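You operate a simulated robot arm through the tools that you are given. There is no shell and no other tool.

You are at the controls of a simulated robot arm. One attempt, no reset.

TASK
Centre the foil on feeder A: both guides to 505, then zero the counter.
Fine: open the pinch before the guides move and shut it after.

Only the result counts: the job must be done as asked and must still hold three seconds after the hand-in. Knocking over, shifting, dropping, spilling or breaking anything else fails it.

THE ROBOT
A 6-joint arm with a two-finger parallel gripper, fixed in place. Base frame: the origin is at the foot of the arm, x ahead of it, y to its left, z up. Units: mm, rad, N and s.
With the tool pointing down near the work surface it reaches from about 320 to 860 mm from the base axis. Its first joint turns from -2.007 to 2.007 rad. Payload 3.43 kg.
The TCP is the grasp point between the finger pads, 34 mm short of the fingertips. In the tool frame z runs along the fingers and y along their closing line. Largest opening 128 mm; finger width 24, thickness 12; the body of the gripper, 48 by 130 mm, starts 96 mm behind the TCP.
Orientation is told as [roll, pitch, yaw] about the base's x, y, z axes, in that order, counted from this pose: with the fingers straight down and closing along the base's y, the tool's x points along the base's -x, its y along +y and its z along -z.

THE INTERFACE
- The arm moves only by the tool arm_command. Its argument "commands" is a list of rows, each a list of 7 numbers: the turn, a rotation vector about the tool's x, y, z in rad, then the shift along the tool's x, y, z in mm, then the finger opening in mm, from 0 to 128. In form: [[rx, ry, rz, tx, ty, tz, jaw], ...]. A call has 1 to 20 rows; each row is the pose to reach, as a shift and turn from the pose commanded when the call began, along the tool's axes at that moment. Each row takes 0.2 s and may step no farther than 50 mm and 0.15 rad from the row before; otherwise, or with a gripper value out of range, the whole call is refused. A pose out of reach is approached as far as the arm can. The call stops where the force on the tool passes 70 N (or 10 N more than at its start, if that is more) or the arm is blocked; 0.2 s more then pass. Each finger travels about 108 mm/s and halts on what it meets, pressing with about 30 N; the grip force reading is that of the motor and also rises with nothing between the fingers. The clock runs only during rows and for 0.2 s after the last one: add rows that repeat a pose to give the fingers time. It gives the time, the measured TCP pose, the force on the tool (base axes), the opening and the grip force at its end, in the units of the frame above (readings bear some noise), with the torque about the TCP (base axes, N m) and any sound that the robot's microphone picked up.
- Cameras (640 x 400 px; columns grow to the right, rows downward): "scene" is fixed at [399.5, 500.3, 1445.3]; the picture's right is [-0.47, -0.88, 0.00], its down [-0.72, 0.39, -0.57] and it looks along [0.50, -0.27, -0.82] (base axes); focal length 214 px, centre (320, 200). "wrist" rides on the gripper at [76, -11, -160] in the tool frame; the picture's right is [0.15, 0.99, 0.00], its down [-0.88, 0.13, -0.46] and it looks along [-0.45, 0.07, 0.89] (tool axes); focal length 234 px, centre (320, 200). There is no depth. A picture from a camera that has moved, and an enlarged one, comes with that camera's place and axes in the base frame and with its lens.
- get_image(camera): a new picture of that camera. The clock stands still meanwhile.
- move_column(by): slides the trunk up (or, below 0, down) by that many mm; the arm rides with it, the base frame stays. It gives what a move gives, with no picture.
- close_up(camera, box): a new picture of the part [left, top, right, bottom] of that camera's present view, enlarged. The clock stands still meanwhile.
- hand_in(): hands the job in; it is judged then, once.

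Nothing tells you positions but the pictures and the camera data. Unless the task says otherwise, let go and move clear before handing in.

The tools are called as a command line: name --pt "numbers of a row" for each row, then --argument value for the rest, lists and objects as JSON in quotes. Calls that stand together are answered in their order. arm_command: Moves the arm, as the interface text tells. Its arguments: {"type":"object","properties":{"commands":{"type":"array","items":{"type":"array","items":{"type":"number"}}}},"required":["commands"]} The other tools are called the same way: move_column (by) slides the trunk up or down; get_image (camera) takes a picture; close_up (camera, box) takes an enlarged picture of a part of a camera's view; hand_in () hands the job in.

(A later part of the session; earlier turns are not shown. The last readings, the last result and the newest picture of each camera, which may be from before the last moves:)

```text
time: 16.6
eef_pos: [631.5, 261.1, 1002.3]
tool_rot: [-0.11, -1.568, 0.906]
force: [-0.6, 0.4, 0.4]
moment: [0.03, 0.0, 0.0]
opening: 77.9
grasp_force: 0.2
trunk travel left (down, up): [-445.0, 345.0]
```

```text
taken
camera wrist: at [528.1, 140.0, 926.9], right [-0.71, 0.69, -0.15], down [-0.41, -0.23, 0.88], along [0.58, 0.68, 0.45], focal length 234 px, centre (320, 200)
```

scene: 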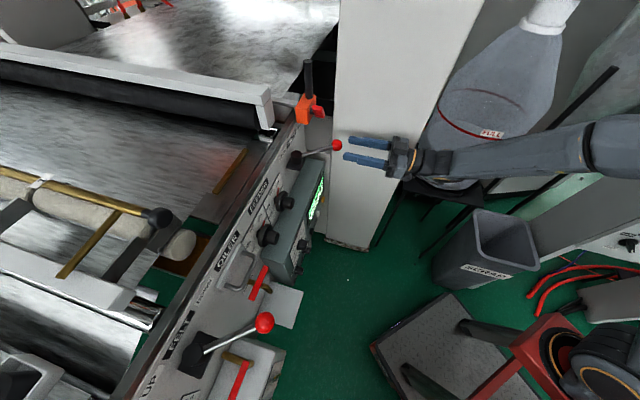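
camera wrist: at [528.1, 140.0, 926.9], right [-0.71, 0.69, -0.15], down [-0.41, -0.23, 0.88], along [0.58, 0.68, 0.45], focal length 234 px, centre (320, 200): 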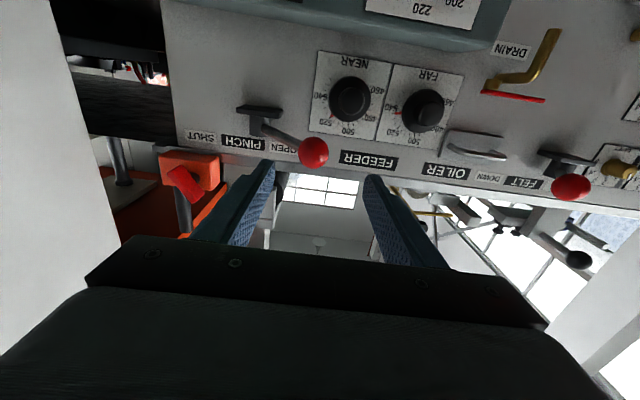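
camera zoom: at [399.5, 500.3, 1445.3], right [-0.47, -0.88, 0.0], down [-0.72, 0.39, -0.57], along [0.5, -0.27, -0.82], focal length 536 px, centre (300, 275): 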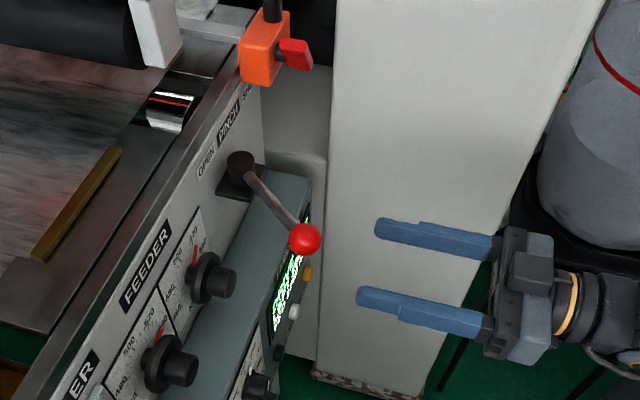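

The pinch stays open. Next I'll take precise readings of both guide dials from here.

close_up --camera "wrist" --box '[372, 60, 472, 160]'

close_up --camera "wrist" --box '[300, 45, 400, 145]'

close_up --camera "scene" --box '[230, 170, 310, 250]'

```text
4.00 times, centred on (422, 110) of wrist
camera zoom: at [528.1, 140.0, 926.9], right [-0.71, 0.69, -0.15], down [-0.41, -0.23, 0.88], along [0.58, 0.68, 0.45], focal length 937 px, centre (-88, 560)
```

zoom: 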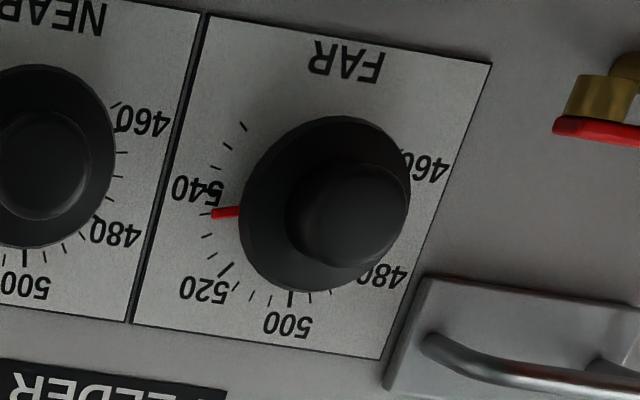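

```text
4.00 times, centred on (350, 95) of wrist
camera zoom: at [528.1, 140.0, 926.9], right [-0.71, 0.69, -0.15], down [-0.41, -0.23, 0.88], along [0.58, 0.68, 0.45], focal length 937 px, centre (200, 620)
```

zoom: 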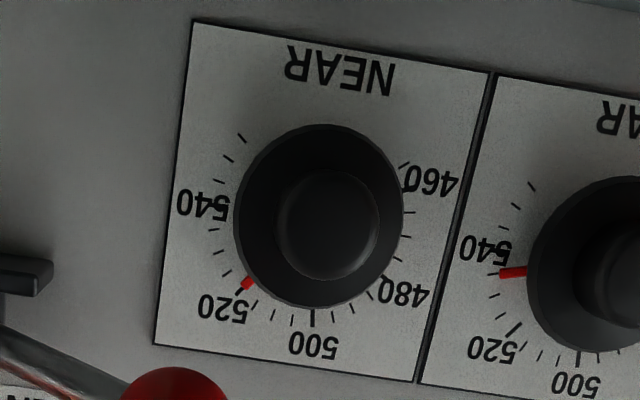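

```text
5.00 times, centred on (270, 210) of scene
camera zoom: at [399.5, 500.3, 1445.3], right [-0.47, -0.88, 0.0], down [-0.72, 0.39, -0.57], along [0.5, -0.27, -0.82], focal length 1072 px, centre (570, 150)
```

zoom: 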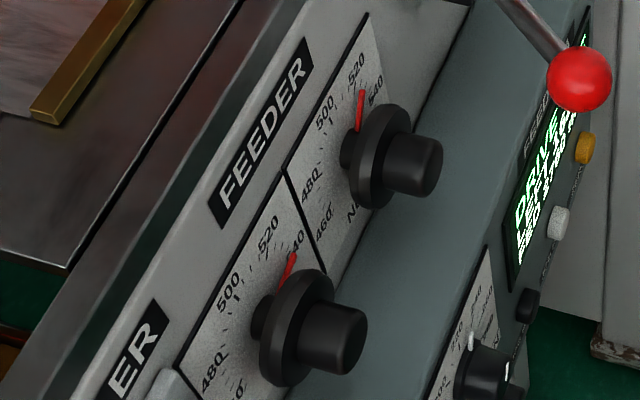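

The dial centre, straight up, is 505. NEAR points to about 520, roughly 36° past it, and FAR to about 537, roughly 78° past it; both need turning anticlockwise. I'll go to FAR first, lining up with its cap at (652, 490, 944.5) with the gripper pre-rotated.

arm_command --pt "0 0 0.13 12 29 0 56" --pt "0 0 0.26 23 58 0 56" --pt "0 0 0.39 35 87 0 56" --pt "0 0 0.52 47 116 0 56" --pt "0 0 0.65 58 145 10 56" --pt "0 0 0.68 58 145 45 56" --pt "0 0 0.68 58 145 75 56"

get_image --camera "wrist"

get_image --camera "scene"

```text
time: 18.2
eef_pos: [595.7, 390.6, 944.7]
tool_rot: [1.563, -0.889, -0.748]
force: [-0.2, -0.7, 0.1]
moment: [-0.01, 0.0, -0.05]
opening: 55.9
grasp_force: 0.1
out of reach, approached as far as the arm can: row 5, 6, 7
trunk travel left (down, up): [-445.0, 345.0]
```

```text
taken
camera wrist: at [458.2, 300.9, 879.6], right [-0.63, 0.59, 0.51], down [0.02, -0.64, 0.77], along [0.78, 0.49, 0.39], focal length 234 px, centre (320, 200)
```

wrist: 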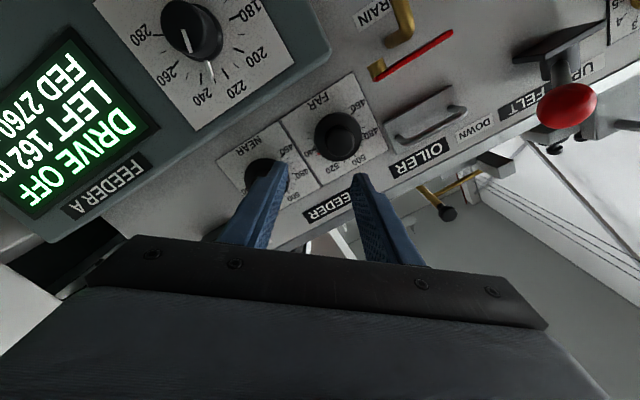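

```text
taken
```

scene: 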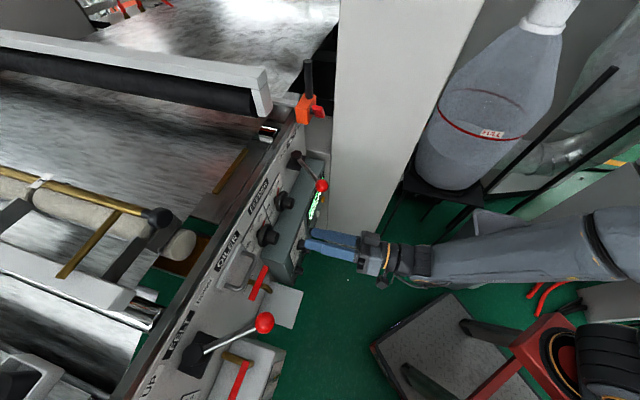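

The arm was a bit short in that pose: it's 30 mm to the side of FAR, because the wrist is close to the body. Moving forward should bring it into reach, so I'll correct sideways while advancing, keeping the tips about 10 mm short of the cap.

arm_command --pt "0.005 -0.004 0 4 5 22 56" --pt "0.01 -0.008 0 10 12 44 56" --pt "0.016 -0.013 0 17 22 66 56" --pt "0.016 -0.013 0 17 22 66 56"

get_image --camera "wrist"

close_up --camera "scene" --box '[210, 150, 402, 270]'

```text
time: 19.2
eef_pos: [647.9, 431.6, 950.4]
tool_rot: [1.558, -0.89, -0.744]
force: [-0.4, 1.0, -0.4]
moment: [-0.01, -0.01, 0.04]
opening: 56.1
grasp_force: 0.0
out of reach, approached as far as the arm can: row 1, 2, 3, 4
trunk travel left (down, up): [-445.0, 345.0]
```

```text
taken
camera wrist: at [510.5, 340.1, 886.7], right [-0.63, 0.59, 0.51], down [0.02, -0.64, 0.77], along [0.78, 0.49, 0.39], focal length 234 px, centre (320, 200)
```

wrist: 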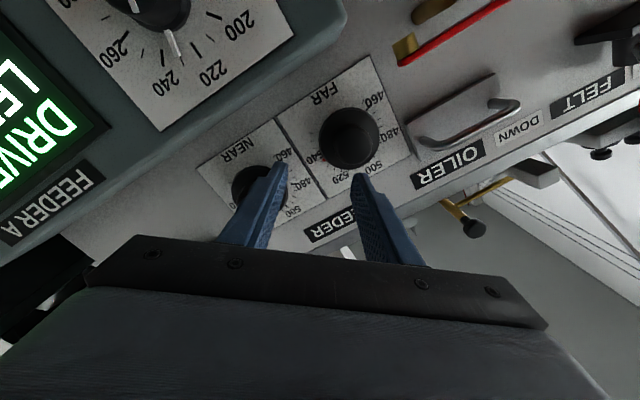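

```text
3.33 times, centred on (306, 210) of scene
camera zoom: at [399.5, 500.3, 1445.3], right [-0.47, -0.88, 0.0], down [-0.72, 0.39, -0.57], along [0.5, -0.27, -0.82], focal length 715 px, centre (367, 167)
```

zoom: 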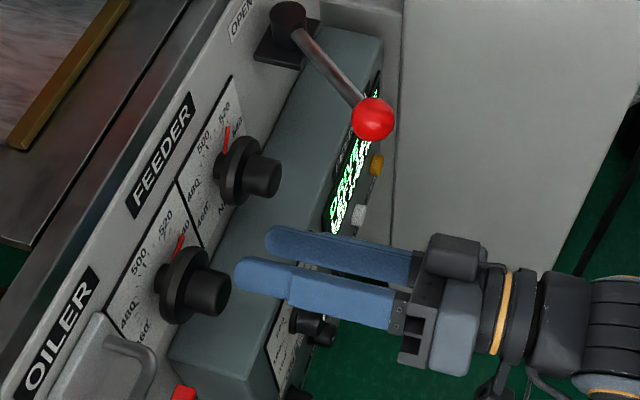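

It still can't get far enough left in this rolled pose. I'll back off slightly and unroll the gripper, to see whether the roll is what limits it.

arm_command --pt "0 0 0 0 0 -20 56" --pt "0 0 -0.14 6 5 -20 56" --pt "0 0 -0.28 12 10 -20 56" --pt "0 0 -0.42 18 15 -20 56" --pt "0 0 -0.56 24 20 -20 56" --pt "0 0 -0.68 29 26 -20 56" --pt "0 0 -0.68 29 26 -20 56"

get_image --camera "scene"

```text
time: 20.8
eef_pos: [631.2, 412.4, 951.7]
tool_rot: [-0.202, -1.563, 1.017]
force: [-0.5, 0.0, 0.2]
moment: [0.01, 0.0, 0.02]
opening: 56.0
grasp_force: 0.0
out of reach, approached as far as the arm can: row 1, 2, 3, 4, 5, 6, 7
trunk travel left (down, up): [-445.0, 345.0]
```

```text
taken
```

scene: 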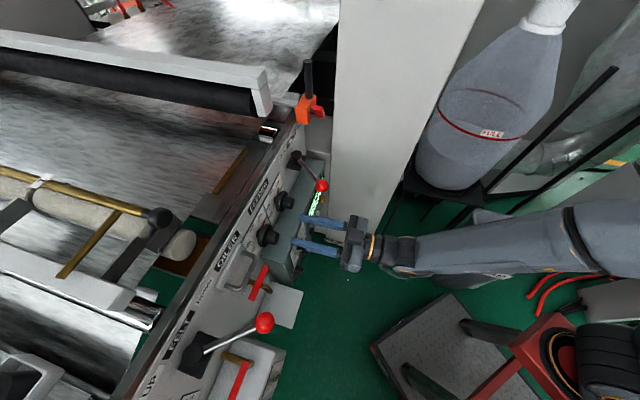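

The limit is sideways, not the roll. Lowering the trunk also carried the arm's base forward, which causes this, so raising the trunk should give more room on this side. I'll back away from the panel first, then raise it.

arm_command --pt "0 0 0 0 0 -40 56" --pt "0 0 0 0 0 -60 56"

move_column --by 180

get_image --camera "scene"

```text
time: 21.4
eef_pos: [594.4, 363.3, 955.5]
tool_rot: [1.252, -1.556, -0.473]
force: [0.7, 0.7, 0.1]
moment: [0.01, -0.03, 0.01]
opening: 56.0
grasp_force: 0.0
out of reach, approached as far as the arm can: row 1, 2
trunk travel left (down, up): [-445.0, 345.0]
```

```text
time: 23.4
eef_pos: [593.6, 362.4, 1137.5]
tool_rot: [0.096, -1.569, 0.676]
force: [0.1, -0.1, -0.3]
moment: [0.02, 0.01, 0.01]
opening: 56.1
grasp_force: 0.1
trunk travel left (down, up): [-625.0, 165.0]
```

```text
taken
```

scene: 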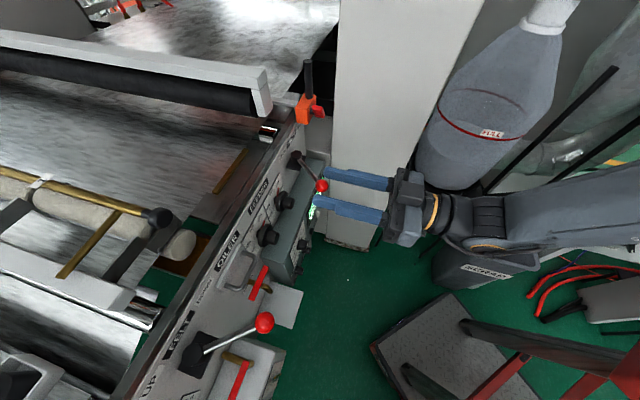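

The trunk does move straight up and down; the earlier sideways shift came from the arm itself being at a joint limit. Working from a lower trunk should level the forearm and free the wrist. I'll lower the trunk in steps and bring the arm back up after each one.

move_column --by -200

arm_command --pt "0 0 0 -40 -10 0 56" --pt "0 0 0 -80 -20 0 56" --pt "0 0 0 -120 -20 0 56" --pt "0 0 0 -160 -20 0 56"

get_image --camera "scene"

```text
time: 25.6
eef_pos: [606.2, 361.7, 939.4]
tool_rot: [1.293, -1.559, -0.519]
force: [0.0, 0.8, -0.3]
moment: [0.01, -0.01, 0.0]
opening: 56.2
grasp_force: 0.1
trunk travel left (down, up): [-425.0, 365.0]
```

```text
time: 26.6
eef_pos: [621.5, 345.5, 1099.7]
tool_rot: [1.232, -1.557, -0.457]
force: [-0.2, 0.1, -0.9]
moment: [0.03, -0.04, 0.0]
opening: 56.3
grasp_force: 0.1
trunk travel left (down, up): [-425.0, 365.0]
```

```text
taken
```

scene: 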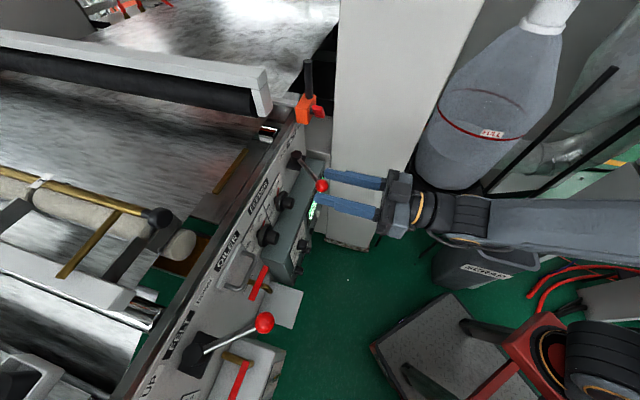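

No reach warning at this height. I'll lower the trunk another 160 mm, which brings the tool back to knob height, and then test sideways motion towards FAR.

move_column --by -160

arm_command --pt "0 0 0 0 25 0 56" --pt "0 0 0 0 50 0 56"

get_image --camera "scene"

get_image --camera "wrist"

```text
time: 28.4
eef_pos: [621.8, 347.1, 938.5]
tool_rot: [1.286, -1.558, -0.51]
force: [-0.1, -0.2, 0.2]
moment: [-0.02, 0.03, 0.03]
opening: 55.9
grasp_force: 0.0
trunk travel left (down, up): [-265.0, 525.0]
```

```text
time: 29.0
eef_pos: [594.3, 369.1, 943.8]
tool_rot: [1.101, -1.556, -0.315]
force: [0.1, 0.7, 0.3]
moment: [0.0, -0.02, 0.0]
opening: 56.2
grasp_force: 0.0
out of reach, approached as far as the arm can: row 2
trunk travel left (down, up): [-265.0, 525.0]
```

```text
taken
```

scene: 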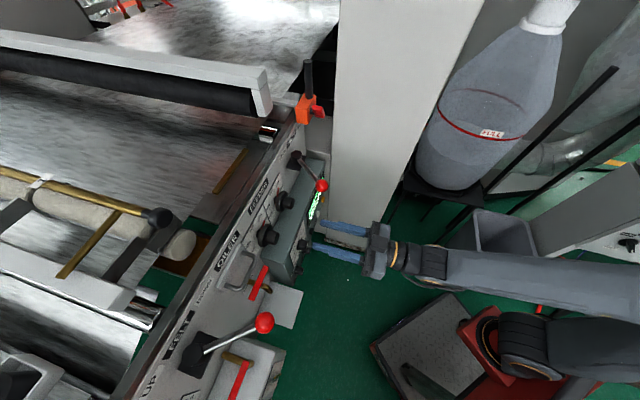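

```text
taken
camera wrist: at [488.6, 248.6, 869.3], right [-0.7, 0.7, -0.13], down [-0.4, -0.23, 0.88], along [0.59, 0.68, 0.45], focal length 234 px, centre (320, 200)
```

wrist: 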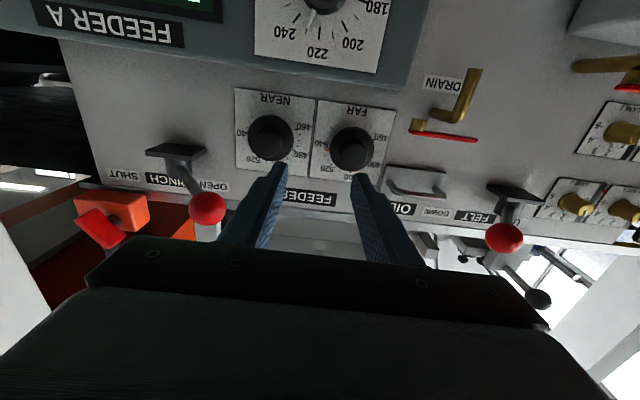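

I'll test once more from here, stepping sideways with extra time, to see exactly where the limit lies.

arm_command --pt "0 0 0 0 10 10 56" --pt "0 0 0 0 20 20 56" --pt "0 0 0 0 30 20 56" --pt "0 0 0 0 36 20 56" --pt "0 0 0 0 36 20 56"

move_column --by -140

arm_command --pt "0 0 0 -40 0 0 56" --pt "0 0 0 -80 0 0 56" --pt "0 0 0 -120 0 0 56" --pt "0 0 0 -140 20 0 56" --pt "0 0 0 -140 35 0 56"

get_image --camera "scene"

```text
time: 30.2
eef_pos: [605.2, 379.8, 947.7]
tool_rot: [1.045, -1.557, -0.254]
force: [0.0, 0.0, -0.7]
moment: [-0.03, 0.0, -0.01]
opening: 55.9
grasp_force: 0.1
out of reach, approached as far as the arm can: row 1, 2, 3, 4, 5
trunk travel left (down, up): [-265.0, 525.0]
```

```text
time: 31.9
eef_pos: [644.5, 381.1, 807.7]
tool_rot: [1.036, -1.556, -0.247]
force: [0.0, 0.9, -0.3]
moment: [-0.03, -0.04, 0.02]
opening: 56.4
grasp_force: 0.0
trunk travel left (down, up): [-125.0, 665.0]
```

```text
time: 33.1
eef_pos: [620.0, 405.2, 950.2]
tool_rot: [0.998, -1.557, -0.206]
force: [-0.5, 1.2, -0.5]
moment: [0.01, -0.01, -0.02]
opening: 56.0
grasp_force: 0.0
trunk travel left (down, up): [-125.0, 665.0]
```

```text
taken
```

scene: 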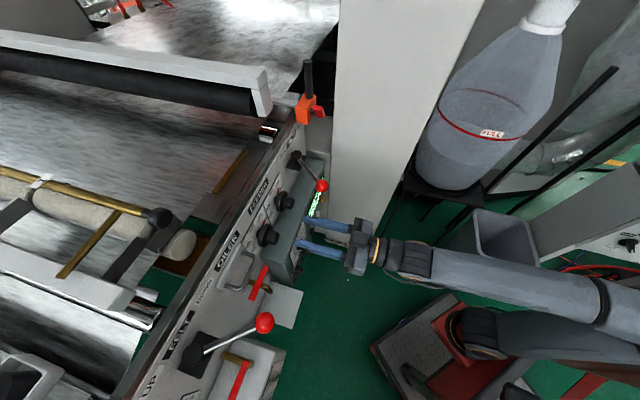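

At the lowest trunk setting the limit is gone. I'm at (620, 405, 950), pointing squarely at the panel. Now I'll move to the pre-grip point in front of FAR.

arm_command --pt "0 0 0 2 12 10 56" --pt "0 0 0 4 24 20 56" --pt "0 0 0 6 36 30 56" --pt "0 0 0 6 36 38 56"

get_image --camera "wrist"

get_image --camera "scene"

```text
time: 34.1
eef_pos: [640.5, 437.0, 940.3]
tool_rot: [0.758, -1.553, 0.057]
force: [0.4, -0.2, -0.3]
moment: [-0.01, 0.02, -0.02]
opening: 56.1
grasp_force: 0.0
out of reach, approached as far as the arm can: row 1, 2, 3, 4
trunk travel left (down, up): [-125.0, 665.0]
```

```text
taken
camera wrist: at [538.3, 314.0, 867.7], right [-0.72, 0.68, -0.13], down [-0.39, -0.24, 0.89], along [0.57, 0.69, 0.44], focal length 234 px, centre (320, 200)
```

wrist: 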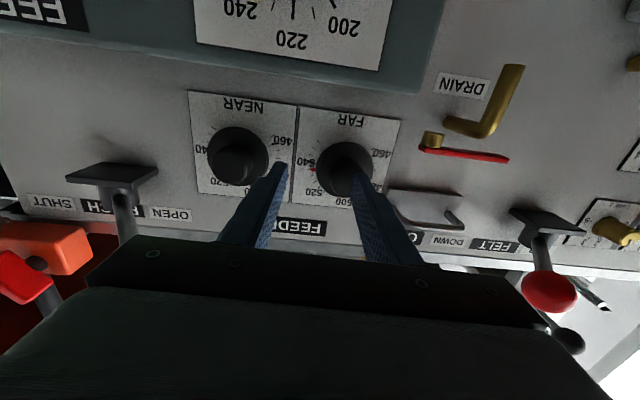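

```text
taken
```

scene: 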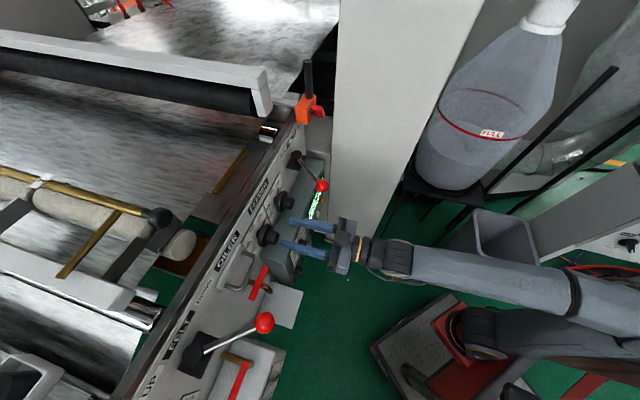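

FAR is just short of reach with the tool exactly square, but approaching about 4° off-square puts it in range, and that's fine for gripping a round cap. I'll back off, turn the tool slightly and roll it ready for the turn.

arm_command --pt "0 0 0 0 0 -30 56" --pt "-0.03 0 0.1 -2 12 -30 56" --pt "-0.055 0 0.2 -4 25 -25 56" --pt "-0.055 0 0.2 -4 25 -12 56"

get_image --camera "wrist"

```text
time: 35.1
eef_pos: [615.1, 448.1, 943.8]
tool_rot: [1.556, -1.358, -0.704]
force: [-0.1, 0.7, 1.2]
moment: [0.01, 0.04, -0.02]
opening: 56.2
grasp_force: 0.2
out of reach, approached as far as the arm can: row 1
trunk travel left (down, up): [-125.0, 665.0]
```

```text
taken
camera wrist: at [506.3, 329.7, 868.3], right [-0.75, 0.66, 0.07], down [-0.25, -0.38, 0.89], along [0.61, 0.65, 0.45], focal length 234 px, centre (320, 200)
```

wrist: 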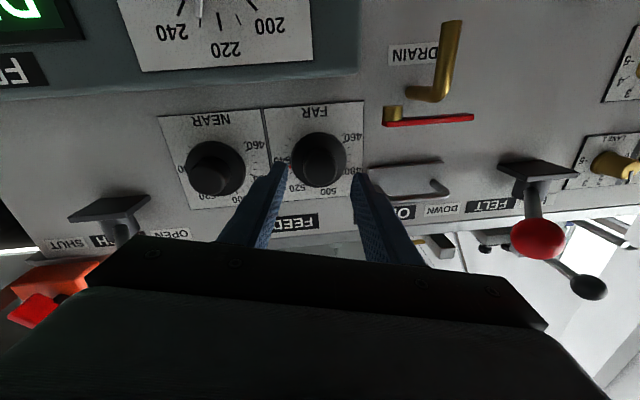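

That fixed it: the FAR cap is centred between the fingers, about 56 mm ahead, with the tool 3° off-square. I'll roll the gripper to its starting angle and check before closing in.

arm_command --pt "-0.005 0.002 0.12 0 0 0 56" --pt "-0.01 0.004 0.24 0 0 3 56" --pt "-0.014 0.006 0.36 -1 0 6 56" --pt "-0.018 0.009 0.47 -1 0 10 56"

get_image --camera "wrist"

close_up --camera "scene" --box '[220, 170, 380, 270]'

```text
time: 36.1
eef_pos: [621.7, 454.7, 944.7]
tool_rot: [1.571, -0.887, -0.704]
force: [0.4, 0.3, -0.2]
moment: [0.01, -0.02, 0.02]
opening: 56.0
grasp_force: 0.0
trunk travel left (down, up): [-125.0, 665.0]
```

```text
taken
camera wrist: at [487.6, 358.2, 878.7], right [-0.65, 0.56, 0.51], down [0.05, -0.64, 0.77], along [0.76, 0.53, 0.39], focal length 234 px, centre (320, 200)
```

wrist: 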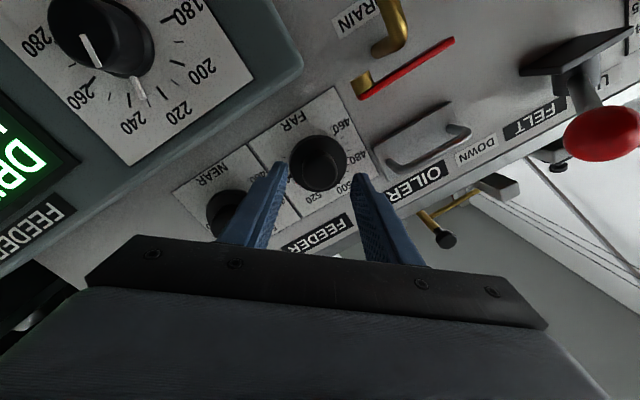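

```text
4.00 times, centred on (300, 220) of scene
camera zoom: at [399.5, 500.3, 1445.3], right [-0.47, -0.88, 0.0], down [-0.72, 0.39, -0.57], along [0.5, -0.27, -0.82], focal length 858 px, centre (400, 120)
```

zoom: 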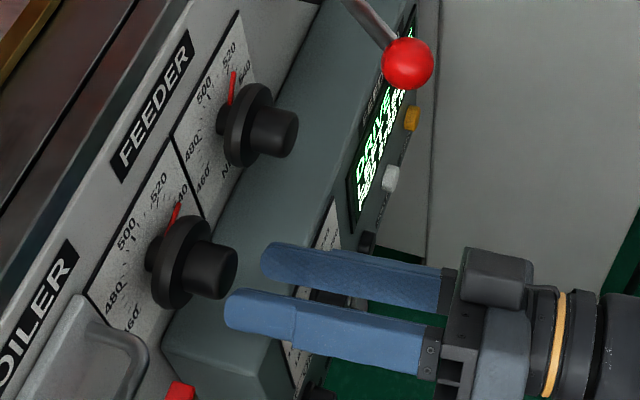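

The knob is centred and the fingers are either side. I'll advance 32 mm so the tips overlap the cap without touching the flange.

arm_command --pt "0 0 0 0 0 12 56" --pt "0 0 0 0 0 24 56" --pt "0 0 0 0 0 32 56"

get_image --camera "wrist"

close_up --camera "scene" --box '[220, 170, 380, 270]'

```text
time: 36.9
eef_pos: [642.8, 476.5, 943.1]
tool_rot: [1.569, -0.889, -0.705]
force: [0.0, 0.8, 0.5]
moment: [-0.01, -0.01, 0.06]
opening: 56.0
grasp_force: 0.1
trunk travel left (down, up): [-125.0, 665.0]
```

```text
taken
camera wrist: at [508.8, 381.9, 878.2], right [-0.65, 0.56, 0.51], down [0.05, -0.64, 0.77], along [0.76, 0.53, 0.39], focal length 234 px, centre (320, 200)
```

wrist: 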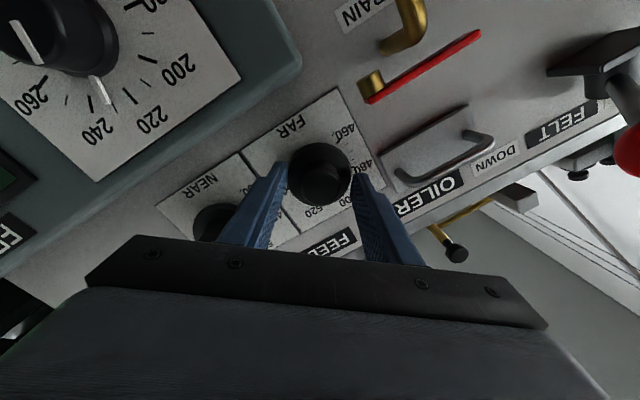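

```text
4.00 times, centred on (300, 220) of scene
camera zoom: at [399.5, 500.3, 1445.3], right [-0.47, -0.88, 0.0], down [-0.72, 0.39, -0.57], along [0.5, -0.27, -0.82], focal length 858 px, centre (400, 120)
```

zoom: 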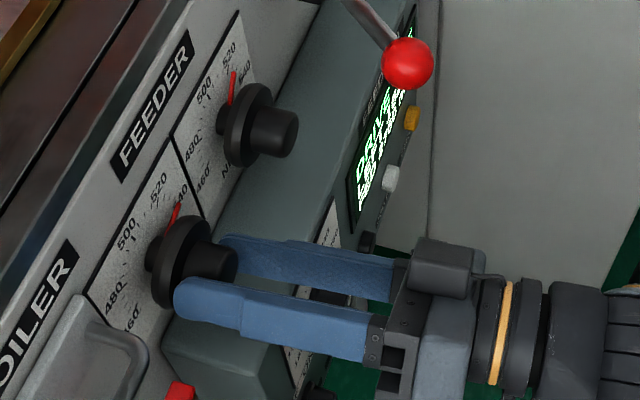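

The fingertips straddle the cap correctly. I'm closing on it now.

arm_command --pt "0 0 0 0 1 0 20" --pt "0 0 0 0 1 0 20" --pt "0 0 0 0 1 0 20"

get_image --camera "wrist"

close_up --camera "scene" --box '[220, 170, 380, 270]'

```text
time: 37.7
eef_pos: [642.0, 477.9, 942.3]
tool_rot: [1.568, -0.888, -0.703]
force: [1.4, -2.9, -2.9]
moment: [-0.47, 0.51, -0.84]
opening: 34.1
grasp_force: 45.1
trunk travel left (down, up): [-125.0, 665.0]
```

```text
taken
camera wrist: at [508.5, 382.1, 878.5], right [-0.65, 0.56, 0.51], down [0.05, -0.64, 0.77], along [0.76, 0.53, 0.39], focal length 234 px, centre (320, 200)
```

wrist: 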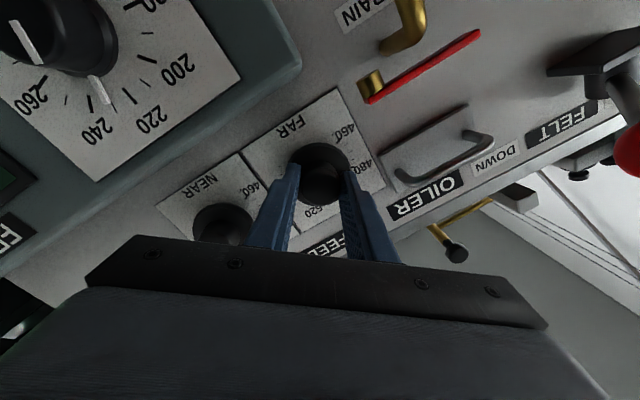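

```text
4.00 times, centred on (300, 220) of scene
camera zoom: at [399.5, 500.3, 1445.3], right [-0.47, -0.88, 0.0], down [-0.72, 0.39, -0.57], along [0.5, -0.27, -0.82], focal length 858 px, centre (400, 120)
```

zoom: 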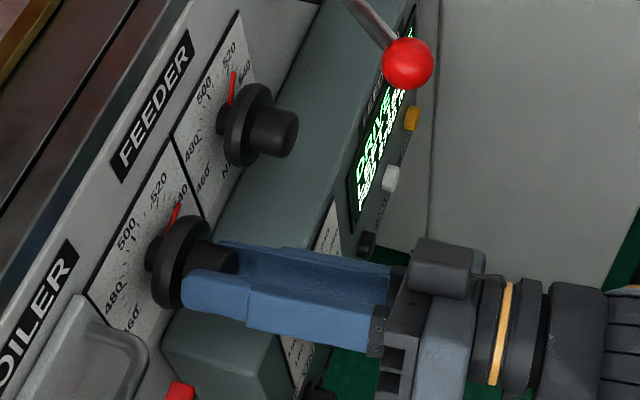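

The cap is gripped firmly at 34 mm. I'll turn it anticlockwise in a first step and check how the pointer follows.

arm_command --pt "0 0 -0.1 0 0 0 20" --pt "0 0 -0.2 0 0 0 20" --pt "0 0 -0.3 0 0 0 20" --pt "0 0 -0.4 0 0 0 20" --pt "0 0 -0.5 0 0 0 20"

close_up --camera "scene" --box '[220, 170, 380, 270]'

get_image --camera "wrist"

```text
time: 38.9
eef_pos: [642.7, 479.0, 943.6]
tool_rot: [1.55, -1.39, -0.688]
force: [0.3, -35.6, -11.3]
moment: [-0.73, 0.78, -1.56]
opening: 34.3
grasp_force: 44.7
trunk travel left (down, up): [-125.0, 665.0]
```

```text
4.00 times, centred on (300, 220) of scene
camera zoom: at [399.5, 500.3, 1445.3], right [-0.47, -0.88, 0.0], down [-0.72, 0.39, -0.57], along [0.5, -0.27, -0.82], focal length 858 px, centre (400, 120)
```

zoom: 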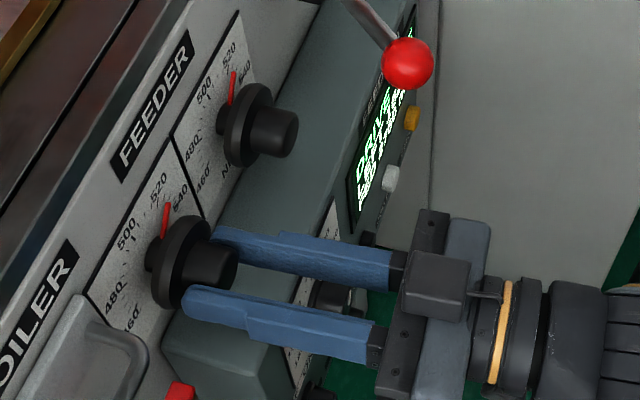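

```text
taken
camera wrist: at [536.7, 358.1, 867.8], right [-0.76, 0.65, 0.03], down [-0.27, -0.36, 0.89], along [0.59, 0.67, 0.45], focal length 234 px, centre (320, 200)
```

wrist: 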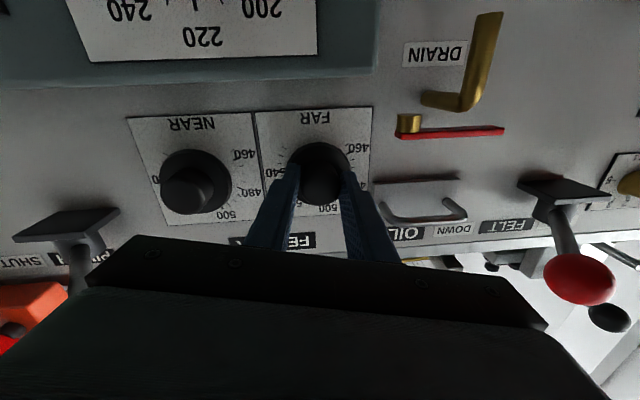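

The pointer is following (now around 525), but a sideways force of about 35 N has built up from the slight misalignment. I'll ease that off a little while continuing the turn.

arm_command --pt "0 0 0 0.4 -1.5 -1.5 20" --pt "0 0 -0.1 0.4 -1.5 -1.5 20" --pt "0 0 -0.2 0.4 -1.5 -1.5 20"

close_up --camera "scene" --box '[220, 170, 380, 270]'

```text
time: 39.7
eef_pos: [643.9, 476.6, 942.7]
tool_rot: [-1.454, -1.554, 2.318]
force: [23.2, -15.5, -9.2]
moment: [-0.79, 0.91, -1.49]
opening: 34.3
grasp_force: 45.4
trunk travel left (down, up): [-125.0, 665.0]
```

```text
4.00 times, centred on (300, 220) of scene
camera zoom: at [399.5, 500.3, 1445.3], right [-0.47, -0.88, 0.0], down [-0.72, 0.39, -0.57], along [0.5, -0.27, -0.82], focal length 858 px, centre (400, 120)
```

zoom: 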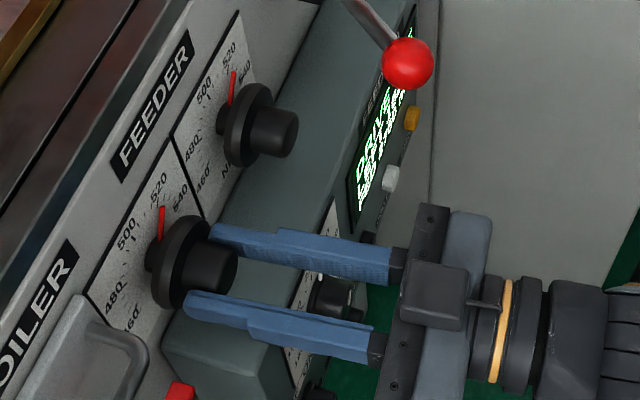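

Forces are within limits (about 28 N). I'll continue the turn.

arm_command --pt "0 0 -0.1 0 -0.5 0 20" --pt "0 0 -0.2 0 -1 0 20" --pt "0 0 -0.3 0 -1 0 20"

close_up --camera "scene" --box '[220, 170, 380, 270]'

get_image --camera "wrist"

```text
time: 40.5
eef_pos: [643.8, 476.1, 943.3]
tool_rot: [-1.524, -1.25, 2.412]
force: [-45.4, 19.7, -36.0]
moment: [-1.22, 0.95, 0.37]
opening: 34.5
grasp_force: 44.9
out of reach, approached as far as the arm can: row 3
trunk travel left (down, up): [-125.0, 665.0]
```

```text
4.00 times, centred on (300, 220) of scene
camera zoom: at [399.5, 500.3, 1445.3], right [-0.47, -0.88, 0.0], down [-0.72, 0.39, -0.57], along [0.5, -0.27, -0.82], focal length 858 px, centre (400, 120)
```

zoom: 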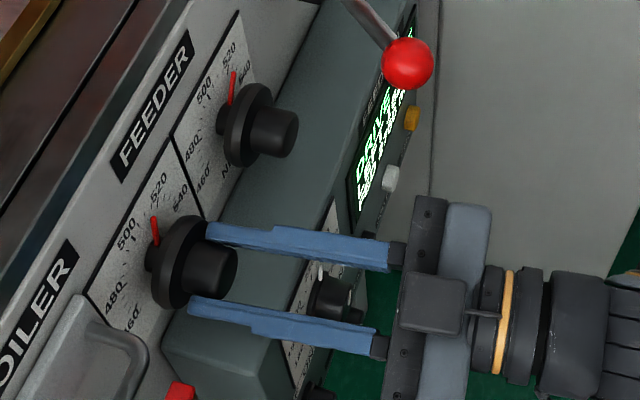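

```text
taken
camera wrist: at [569.1, 329.9, 879.0], right [-0.7, 0.56, -0.45], down [-0.59, -0.09, 0.8], along [0.41, 0.82, 0.39], focal length 234 px, centre (320, 200)
```

wrist: 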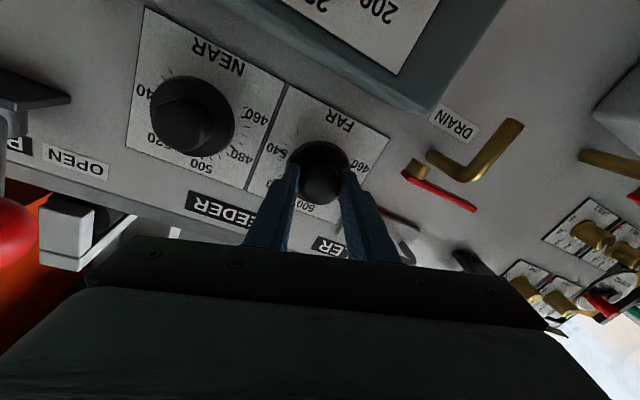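

The force jumped to about 60 N as a wrist limit was reached, so I'll release here. FAR has come most of the way (about 514). I'll open, then look.

arm_command --pt "0 0 0 0 0 0 56" --pt "0 0 0 0 0 0 56"

arm_command --pt "0 0 0 0 0 -15 56" --pt "0 0 0 0 0 -30 56" --pt "0 0 0 0 0 -40 56"

get_image --camera "wrist"

close_up --camera "wrist" --box '[250, 80, 410, 220]'

```text
time: 41.1
eef_pos: [651.1, 467.8, 950.6]
tool_rot: [-1.555, -1.255, 2.432]
force: [-4.7, 3.2, -0.4]
moment: [0.04, 0.08, 0.09]
opening: 58.7
grasp_force: 2.4
trunk travel left (down, up): [-125.0, 665.0]
```

```text
time: 41.9
eef_pos: [624.2, 437.2, 950.4]
tool_rot: [-1.566, -1.254, 2.432]
force: [0.3, 0.1, 0.2]
moment: [0.01, 0.0, 0.01]
opening: 56.0
grasp_force: 0.1
trunk travel left (down, up): [-125.0, 665.0]
```

```text
taken
camera wrist: at [546.0, 292.8, 883.0], right [-0.68, 0.58, -0.45], down [-0.6, -0.09, 0.8], along [0.42, 0.81, 0.41], focal length 234 px, centre (320, 200)
```

wrist: 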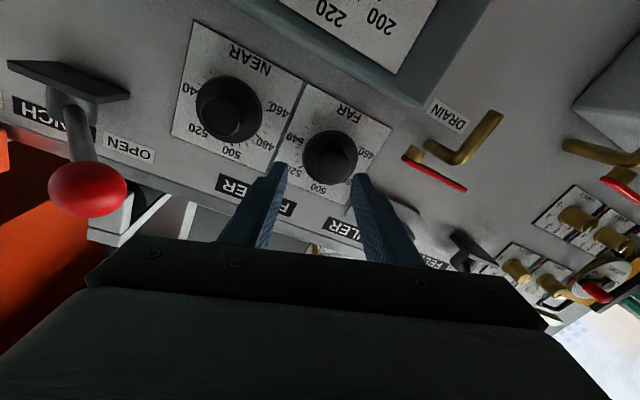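

```text
2.86 times, centred on (330, 150) of wrist
camera zoom: at [546.0, 292.8, 883.0], right [-0.68, 0.58, -0.45], down [-0.6, -0.09, 0.8], along [0.42, 0.81, 0.41], focal length 669 px, centre (291, 343)
```

zoom: 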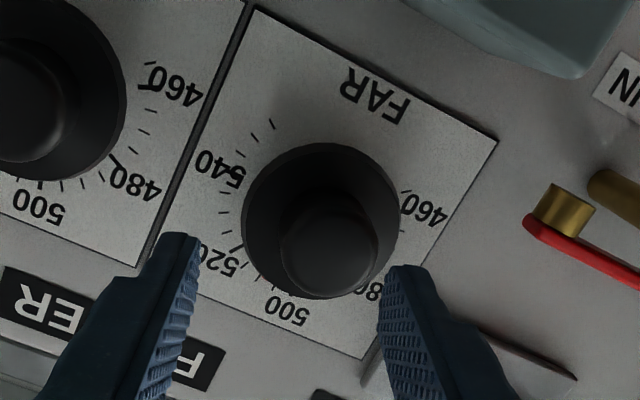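

From below, the flange hides the pointer, but the scene camera sees it well. I'll zoom in there.

close_up --camera "scene" --box '[236, 180, 300, 260]'

close_up --camera "scene" --box '[240, 210, 288, 240]'

close_up --camera "scene" --box '[262, 176, 310, 206]'

```text
5.00 times, centred on (268, 220) of scene
camera zoom: at [399.5, 500.3, 1445.3], right [-0.47, -0.88, 0.0], down [-0.72, 0.39, -0.57], along [0.5, -0.27, -0.82], focal length 1072 px, centre (580, 100)
```

zoom: 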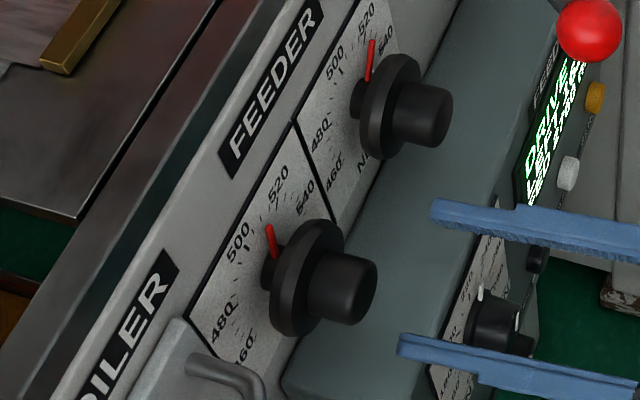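

```text
13.33 times, centred on (264, 225) of scene
camera zoom: at [399.5, 500.3, 1445.3], right [-0.47, -0.88, 0.0], down [-0.72, 0.39, -0.57], along [0.5, -0.27, -0.82], focal length 2860 px, centre (1067, -133)
```

zoom: 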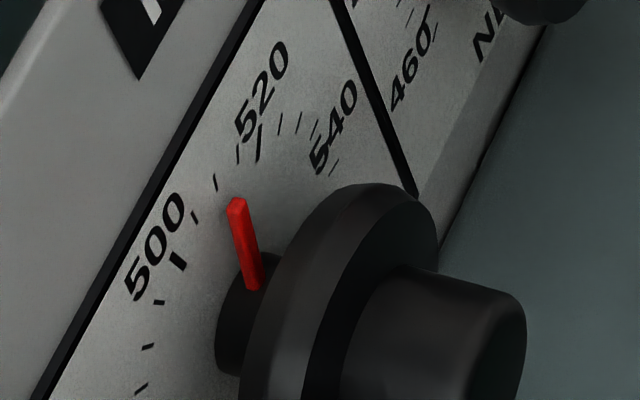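

```text
13.33 times, centred on (286, 191) of scene
camera zoom: at [399.5, 500.3, 1445.3], right [-0.47, -0.88, 0.0], down [-0.72, 0.39, -0.57], along [0.5, -0.27, -0.82], focal length 2860 px, centre (773, 320)
```

zoom: 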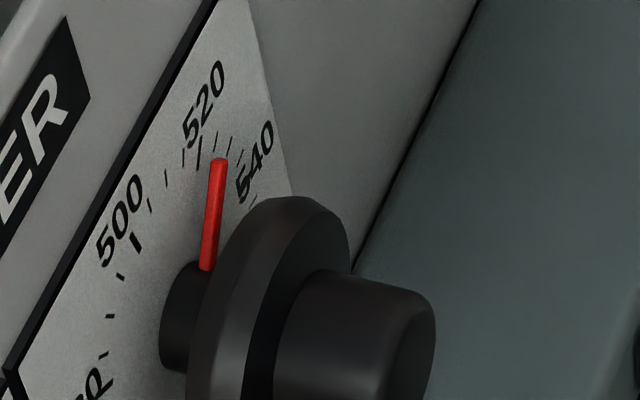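

From the scene zoom, FAR now reads about 510 and NEAR about 520.5. FAR needs roughly 12° more. I'll re-roll the gripper to a comfortable angle in front of FAR and grip again.

arm_command --pt "0 0 0.13 0 4 0 56" --pt "0 0 0.26 1 8 0 56" --pt "0 0 0.39 1 11 0 56" --pt "0 0 0.52 1.5 14 0 56" --pt "0 0 0.65 1.5 14 6 56" --pt "0 0 0.77 1.5 14 12 56" --pt "0 0 0.77 1.5 14 12 56"

get_image --camera "wrist"

```text
time: 43.5
eef_pos: [622.7, 454.9, 944.8]
tool_rot: [1.568, -1.118, -0.703]
force: [-1.2, -0.3, -0.4]
moment: [-0.04, 0.05, 0.01]
opening: 56.0
grasp_force: 0.1
trunk travel left (down, up): [-125.0, 665.0]
```

```text
taken
camera wrist: at [500.9, 349.4, 871.5], right [-0.73, 0.62, 0.3], down [-0.09, -0.52, 0.85], along [0.68, 0.59, 0.43], focal length 234 px, centre (320, 200)
```

wrist: 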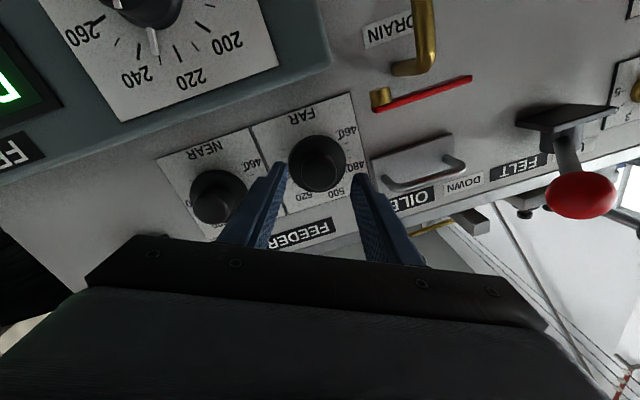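

Aligned again. I'll go in 31 mm and close.

arm_command --pt "0 0 0 0.4 0.2 12 56" --pt "0 0 0 0.4 0.2 24 56" --pt "0 0 0 0.4 0.2 31 56" --pt "0 0 0 0.4 0.2 31 56"

arm_command --pt "0 0 0 0 0 0 20" --pt "0 0 0 0 0 0 20"

close_up --camera "scene" --box '[240, 210, 288, 240]'

```text
time: 44.5
eef_pos: [641.4, 480.2, 942.9]
tool_rot: [1.567, -1.118, -0.703]
force: [0.8, 0.6, 0.6]
moment: [0.0, 0.0, 0.03]
opening: 55.8
grasp_force: 0.1
trunk travel left (down, up): [-125.0, 665.0]
```

```text
time: 45.1
eef_pos: [642.8, 479.1, 942.6]
tool_rot: [1.562, -1.118, -0.701]
force: [17.6, -12.4, -5.6]
moment: [-0.17, 0.22, -1.65]
opening: 34.0
grasp_force: 45.6
trunk travel left (down, up): [-125.0, 665.0]
```

```text
13.33 times, centred on (264, 225) of scene
camera zoom: at [399.5, 500.3, 1445.3], right [-0.47, -0.88, 0.0], down [-0.72, 0.39, -0.57], along [0.5, -0.27, -0.82], focal length 2860 px, centre (1067, -133)
```

zoom: 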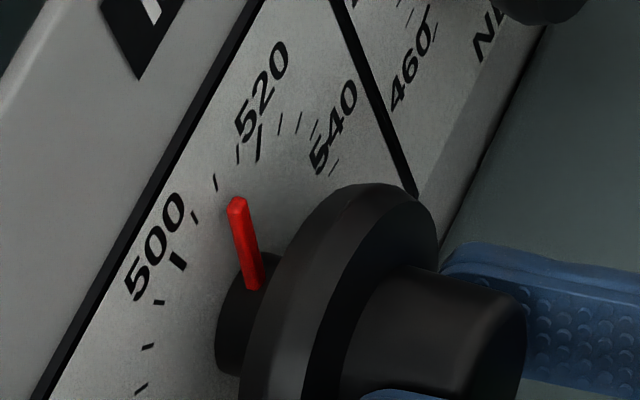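

Gripped. I'm turning the last 12°.

arm_command --pt "0 0 -0.08 0 0 0 20" --pt "0 0 -0.16 0 0 0 20" --pt "0 0 -0.215 0 0 0 20" --pt "0 0 -0.215 0 0 0 20"

close_up --camera "scene" --box '[240, 210, 288, 240]'

```text
time: 46.1
eef_pos: [642.4, 477.5, 942.0]
tool_rot: [1.558, -1.333, -0.695]
force: [19.8, -29.5, -9.6]
moment: [-0.57, 0.66, -1.77]
opening: 34.1
grasp_force: 44.9
trunk travel left (down, up): [-125.0, 665.0]
```

```text
13.33 times, centred on (264, 225) of scene
camera zoom: at [399.5, 500.3, 1445.3], right [-0.47, -0.88, 0.0], down [-0.72, 0.39, -0.57], along [0.5, -0.27, -0.82], focal length 2860 px, centre (1067, -133)
```

zoom: 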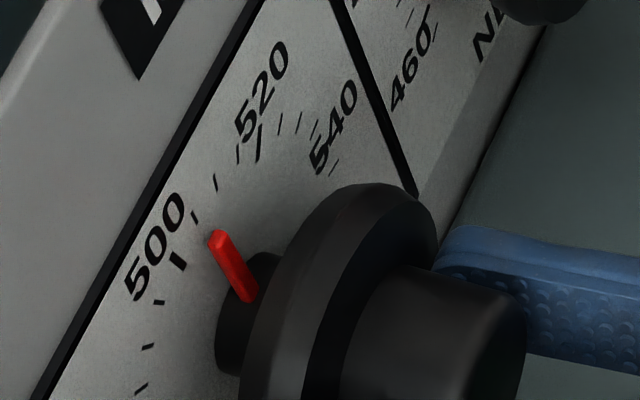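

The pointer is now very close to straight up. I'll zoom further in to judge it against the 505 tick, which is the one just past the 500 mark.

close_up --camera "scene" --box '[248, 221, 264, 231]'

close_up --camera "scene" --box '[246, 218, 270, 242]'

get_image --camera "wrist"

```text
16.00 times, centred on (256, 226) of scene
camera zoom: at [399.5, 500.3, 1445.3], right [-0.47, -0.88, 0.0], down [-0.72, 0.39, -0.57], along [0.5, -0.27, -0.82], focal length 3432 px, centre (1344, -216)
```

zoom: 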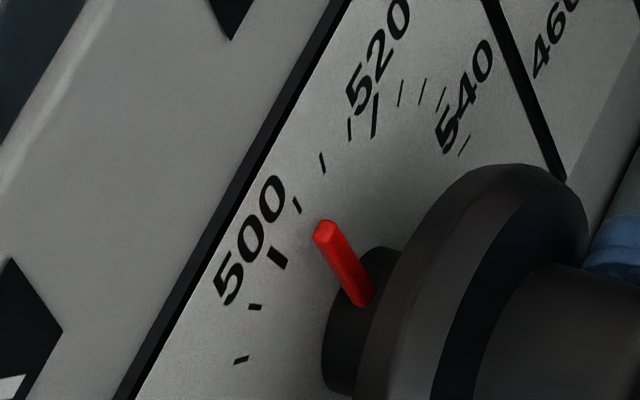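

```text
16.00 times, centred on (258, 230) of scene
camera zoom: at [399.5, 500.3, 1445.3], right [-0.47, -0.88, 0.0], down [-0.72, 0.39, -0.57], along [0.5, -0.27, -0.82], focal length 3432 px, centre (1312, -280)
```

zoom: 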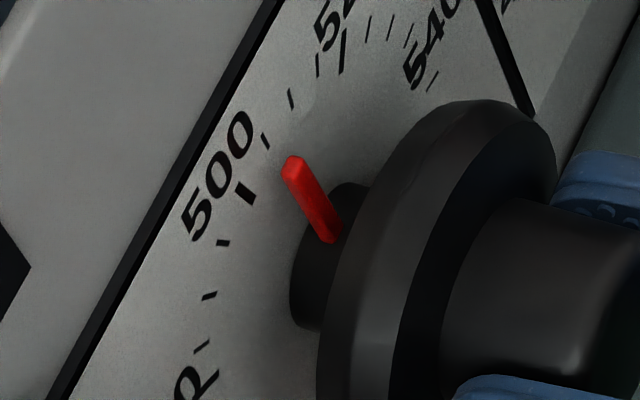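

```text
taken
camera wrist: at [533.9, 361.7, 866.8], right [-0.76, 0.65, 0.09], down [-0.23, -0.4, 0.89], along [0.61, 0.65, 0.45], focal length 234 px, centre (320, 200)
```

wrist: 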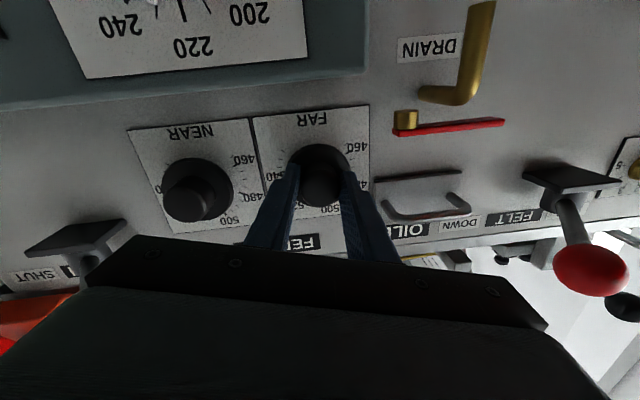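

FAR now reads about 505, within half a unit as far as I can judge. I'll release gently, back off, and confirm it stayed put.

arm_command --pt "0 0 0 0 0 0 56" --pt "0 0 0 0 0 0 56"

arm_command --pt "0 0 0 0 0 -15 56" --pt "0 0 0 0 0 -30 56" --pt "0 0 0 0 0 -50 56"

close_up --camera "scene" --box '[248, 221, 264, 231]'

get_image --camera "wrist"

```text
time: 46.7
eef_pos: [641.3, 478.8, 944.1]
tool_rot: [1.575, -1.333, -0.709]
force: [0.8, 0.4, -0.3]
moment: [-0.01, -0.02, 0.0]
opening: 56.1
grasp_force: 0.0
trunk travel left (down, up): [-125.0, 665.0]
```

```text
time: 47.5
eef_pos: [608.5, 441.7, 941.7]
tool_rot: [1.562, -1.333, -0.698]
force: [0.2, -0.5, -1.2]
moment: [0.01, 0.03, 0.0]
opening: 56.2
grasp_force: 0.1
trunk travel left (down, up): [-125.0, 665.0]
```

```text
16.00 times, centred on (256, 226) of scene
camera zoom: at [399.5, 500.3, 1445.3], right [-0.47, -0.88, 0.0], down [-0.72, 0.39, -0.57], along [0.5, -0.27, -0.82], focal length 3432 px, centre (1344, -216)
```

zoom: 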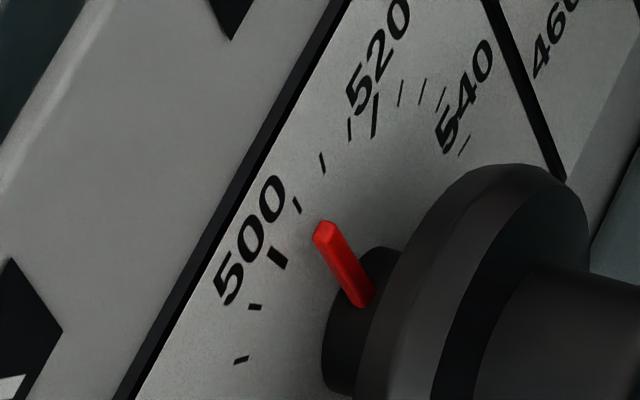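

```text
taken
camera wrist: at [500.3, 325.1, 866.6], right [-0.76, 0.65, 0.09], down [-0.23, -0.4, 0.89], along [0.61, 0.65, 0.45], focal length 234 px, centre (320, 200)
```

wrist: 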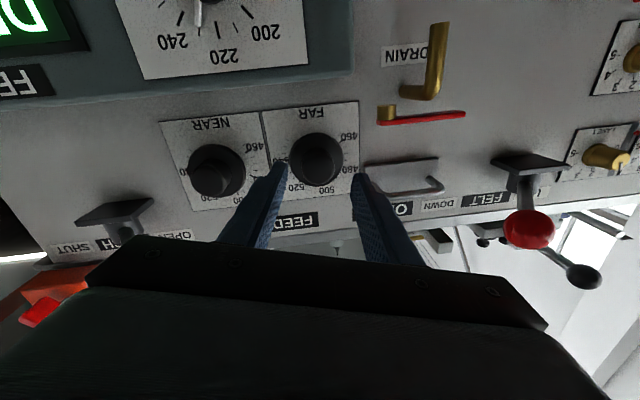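

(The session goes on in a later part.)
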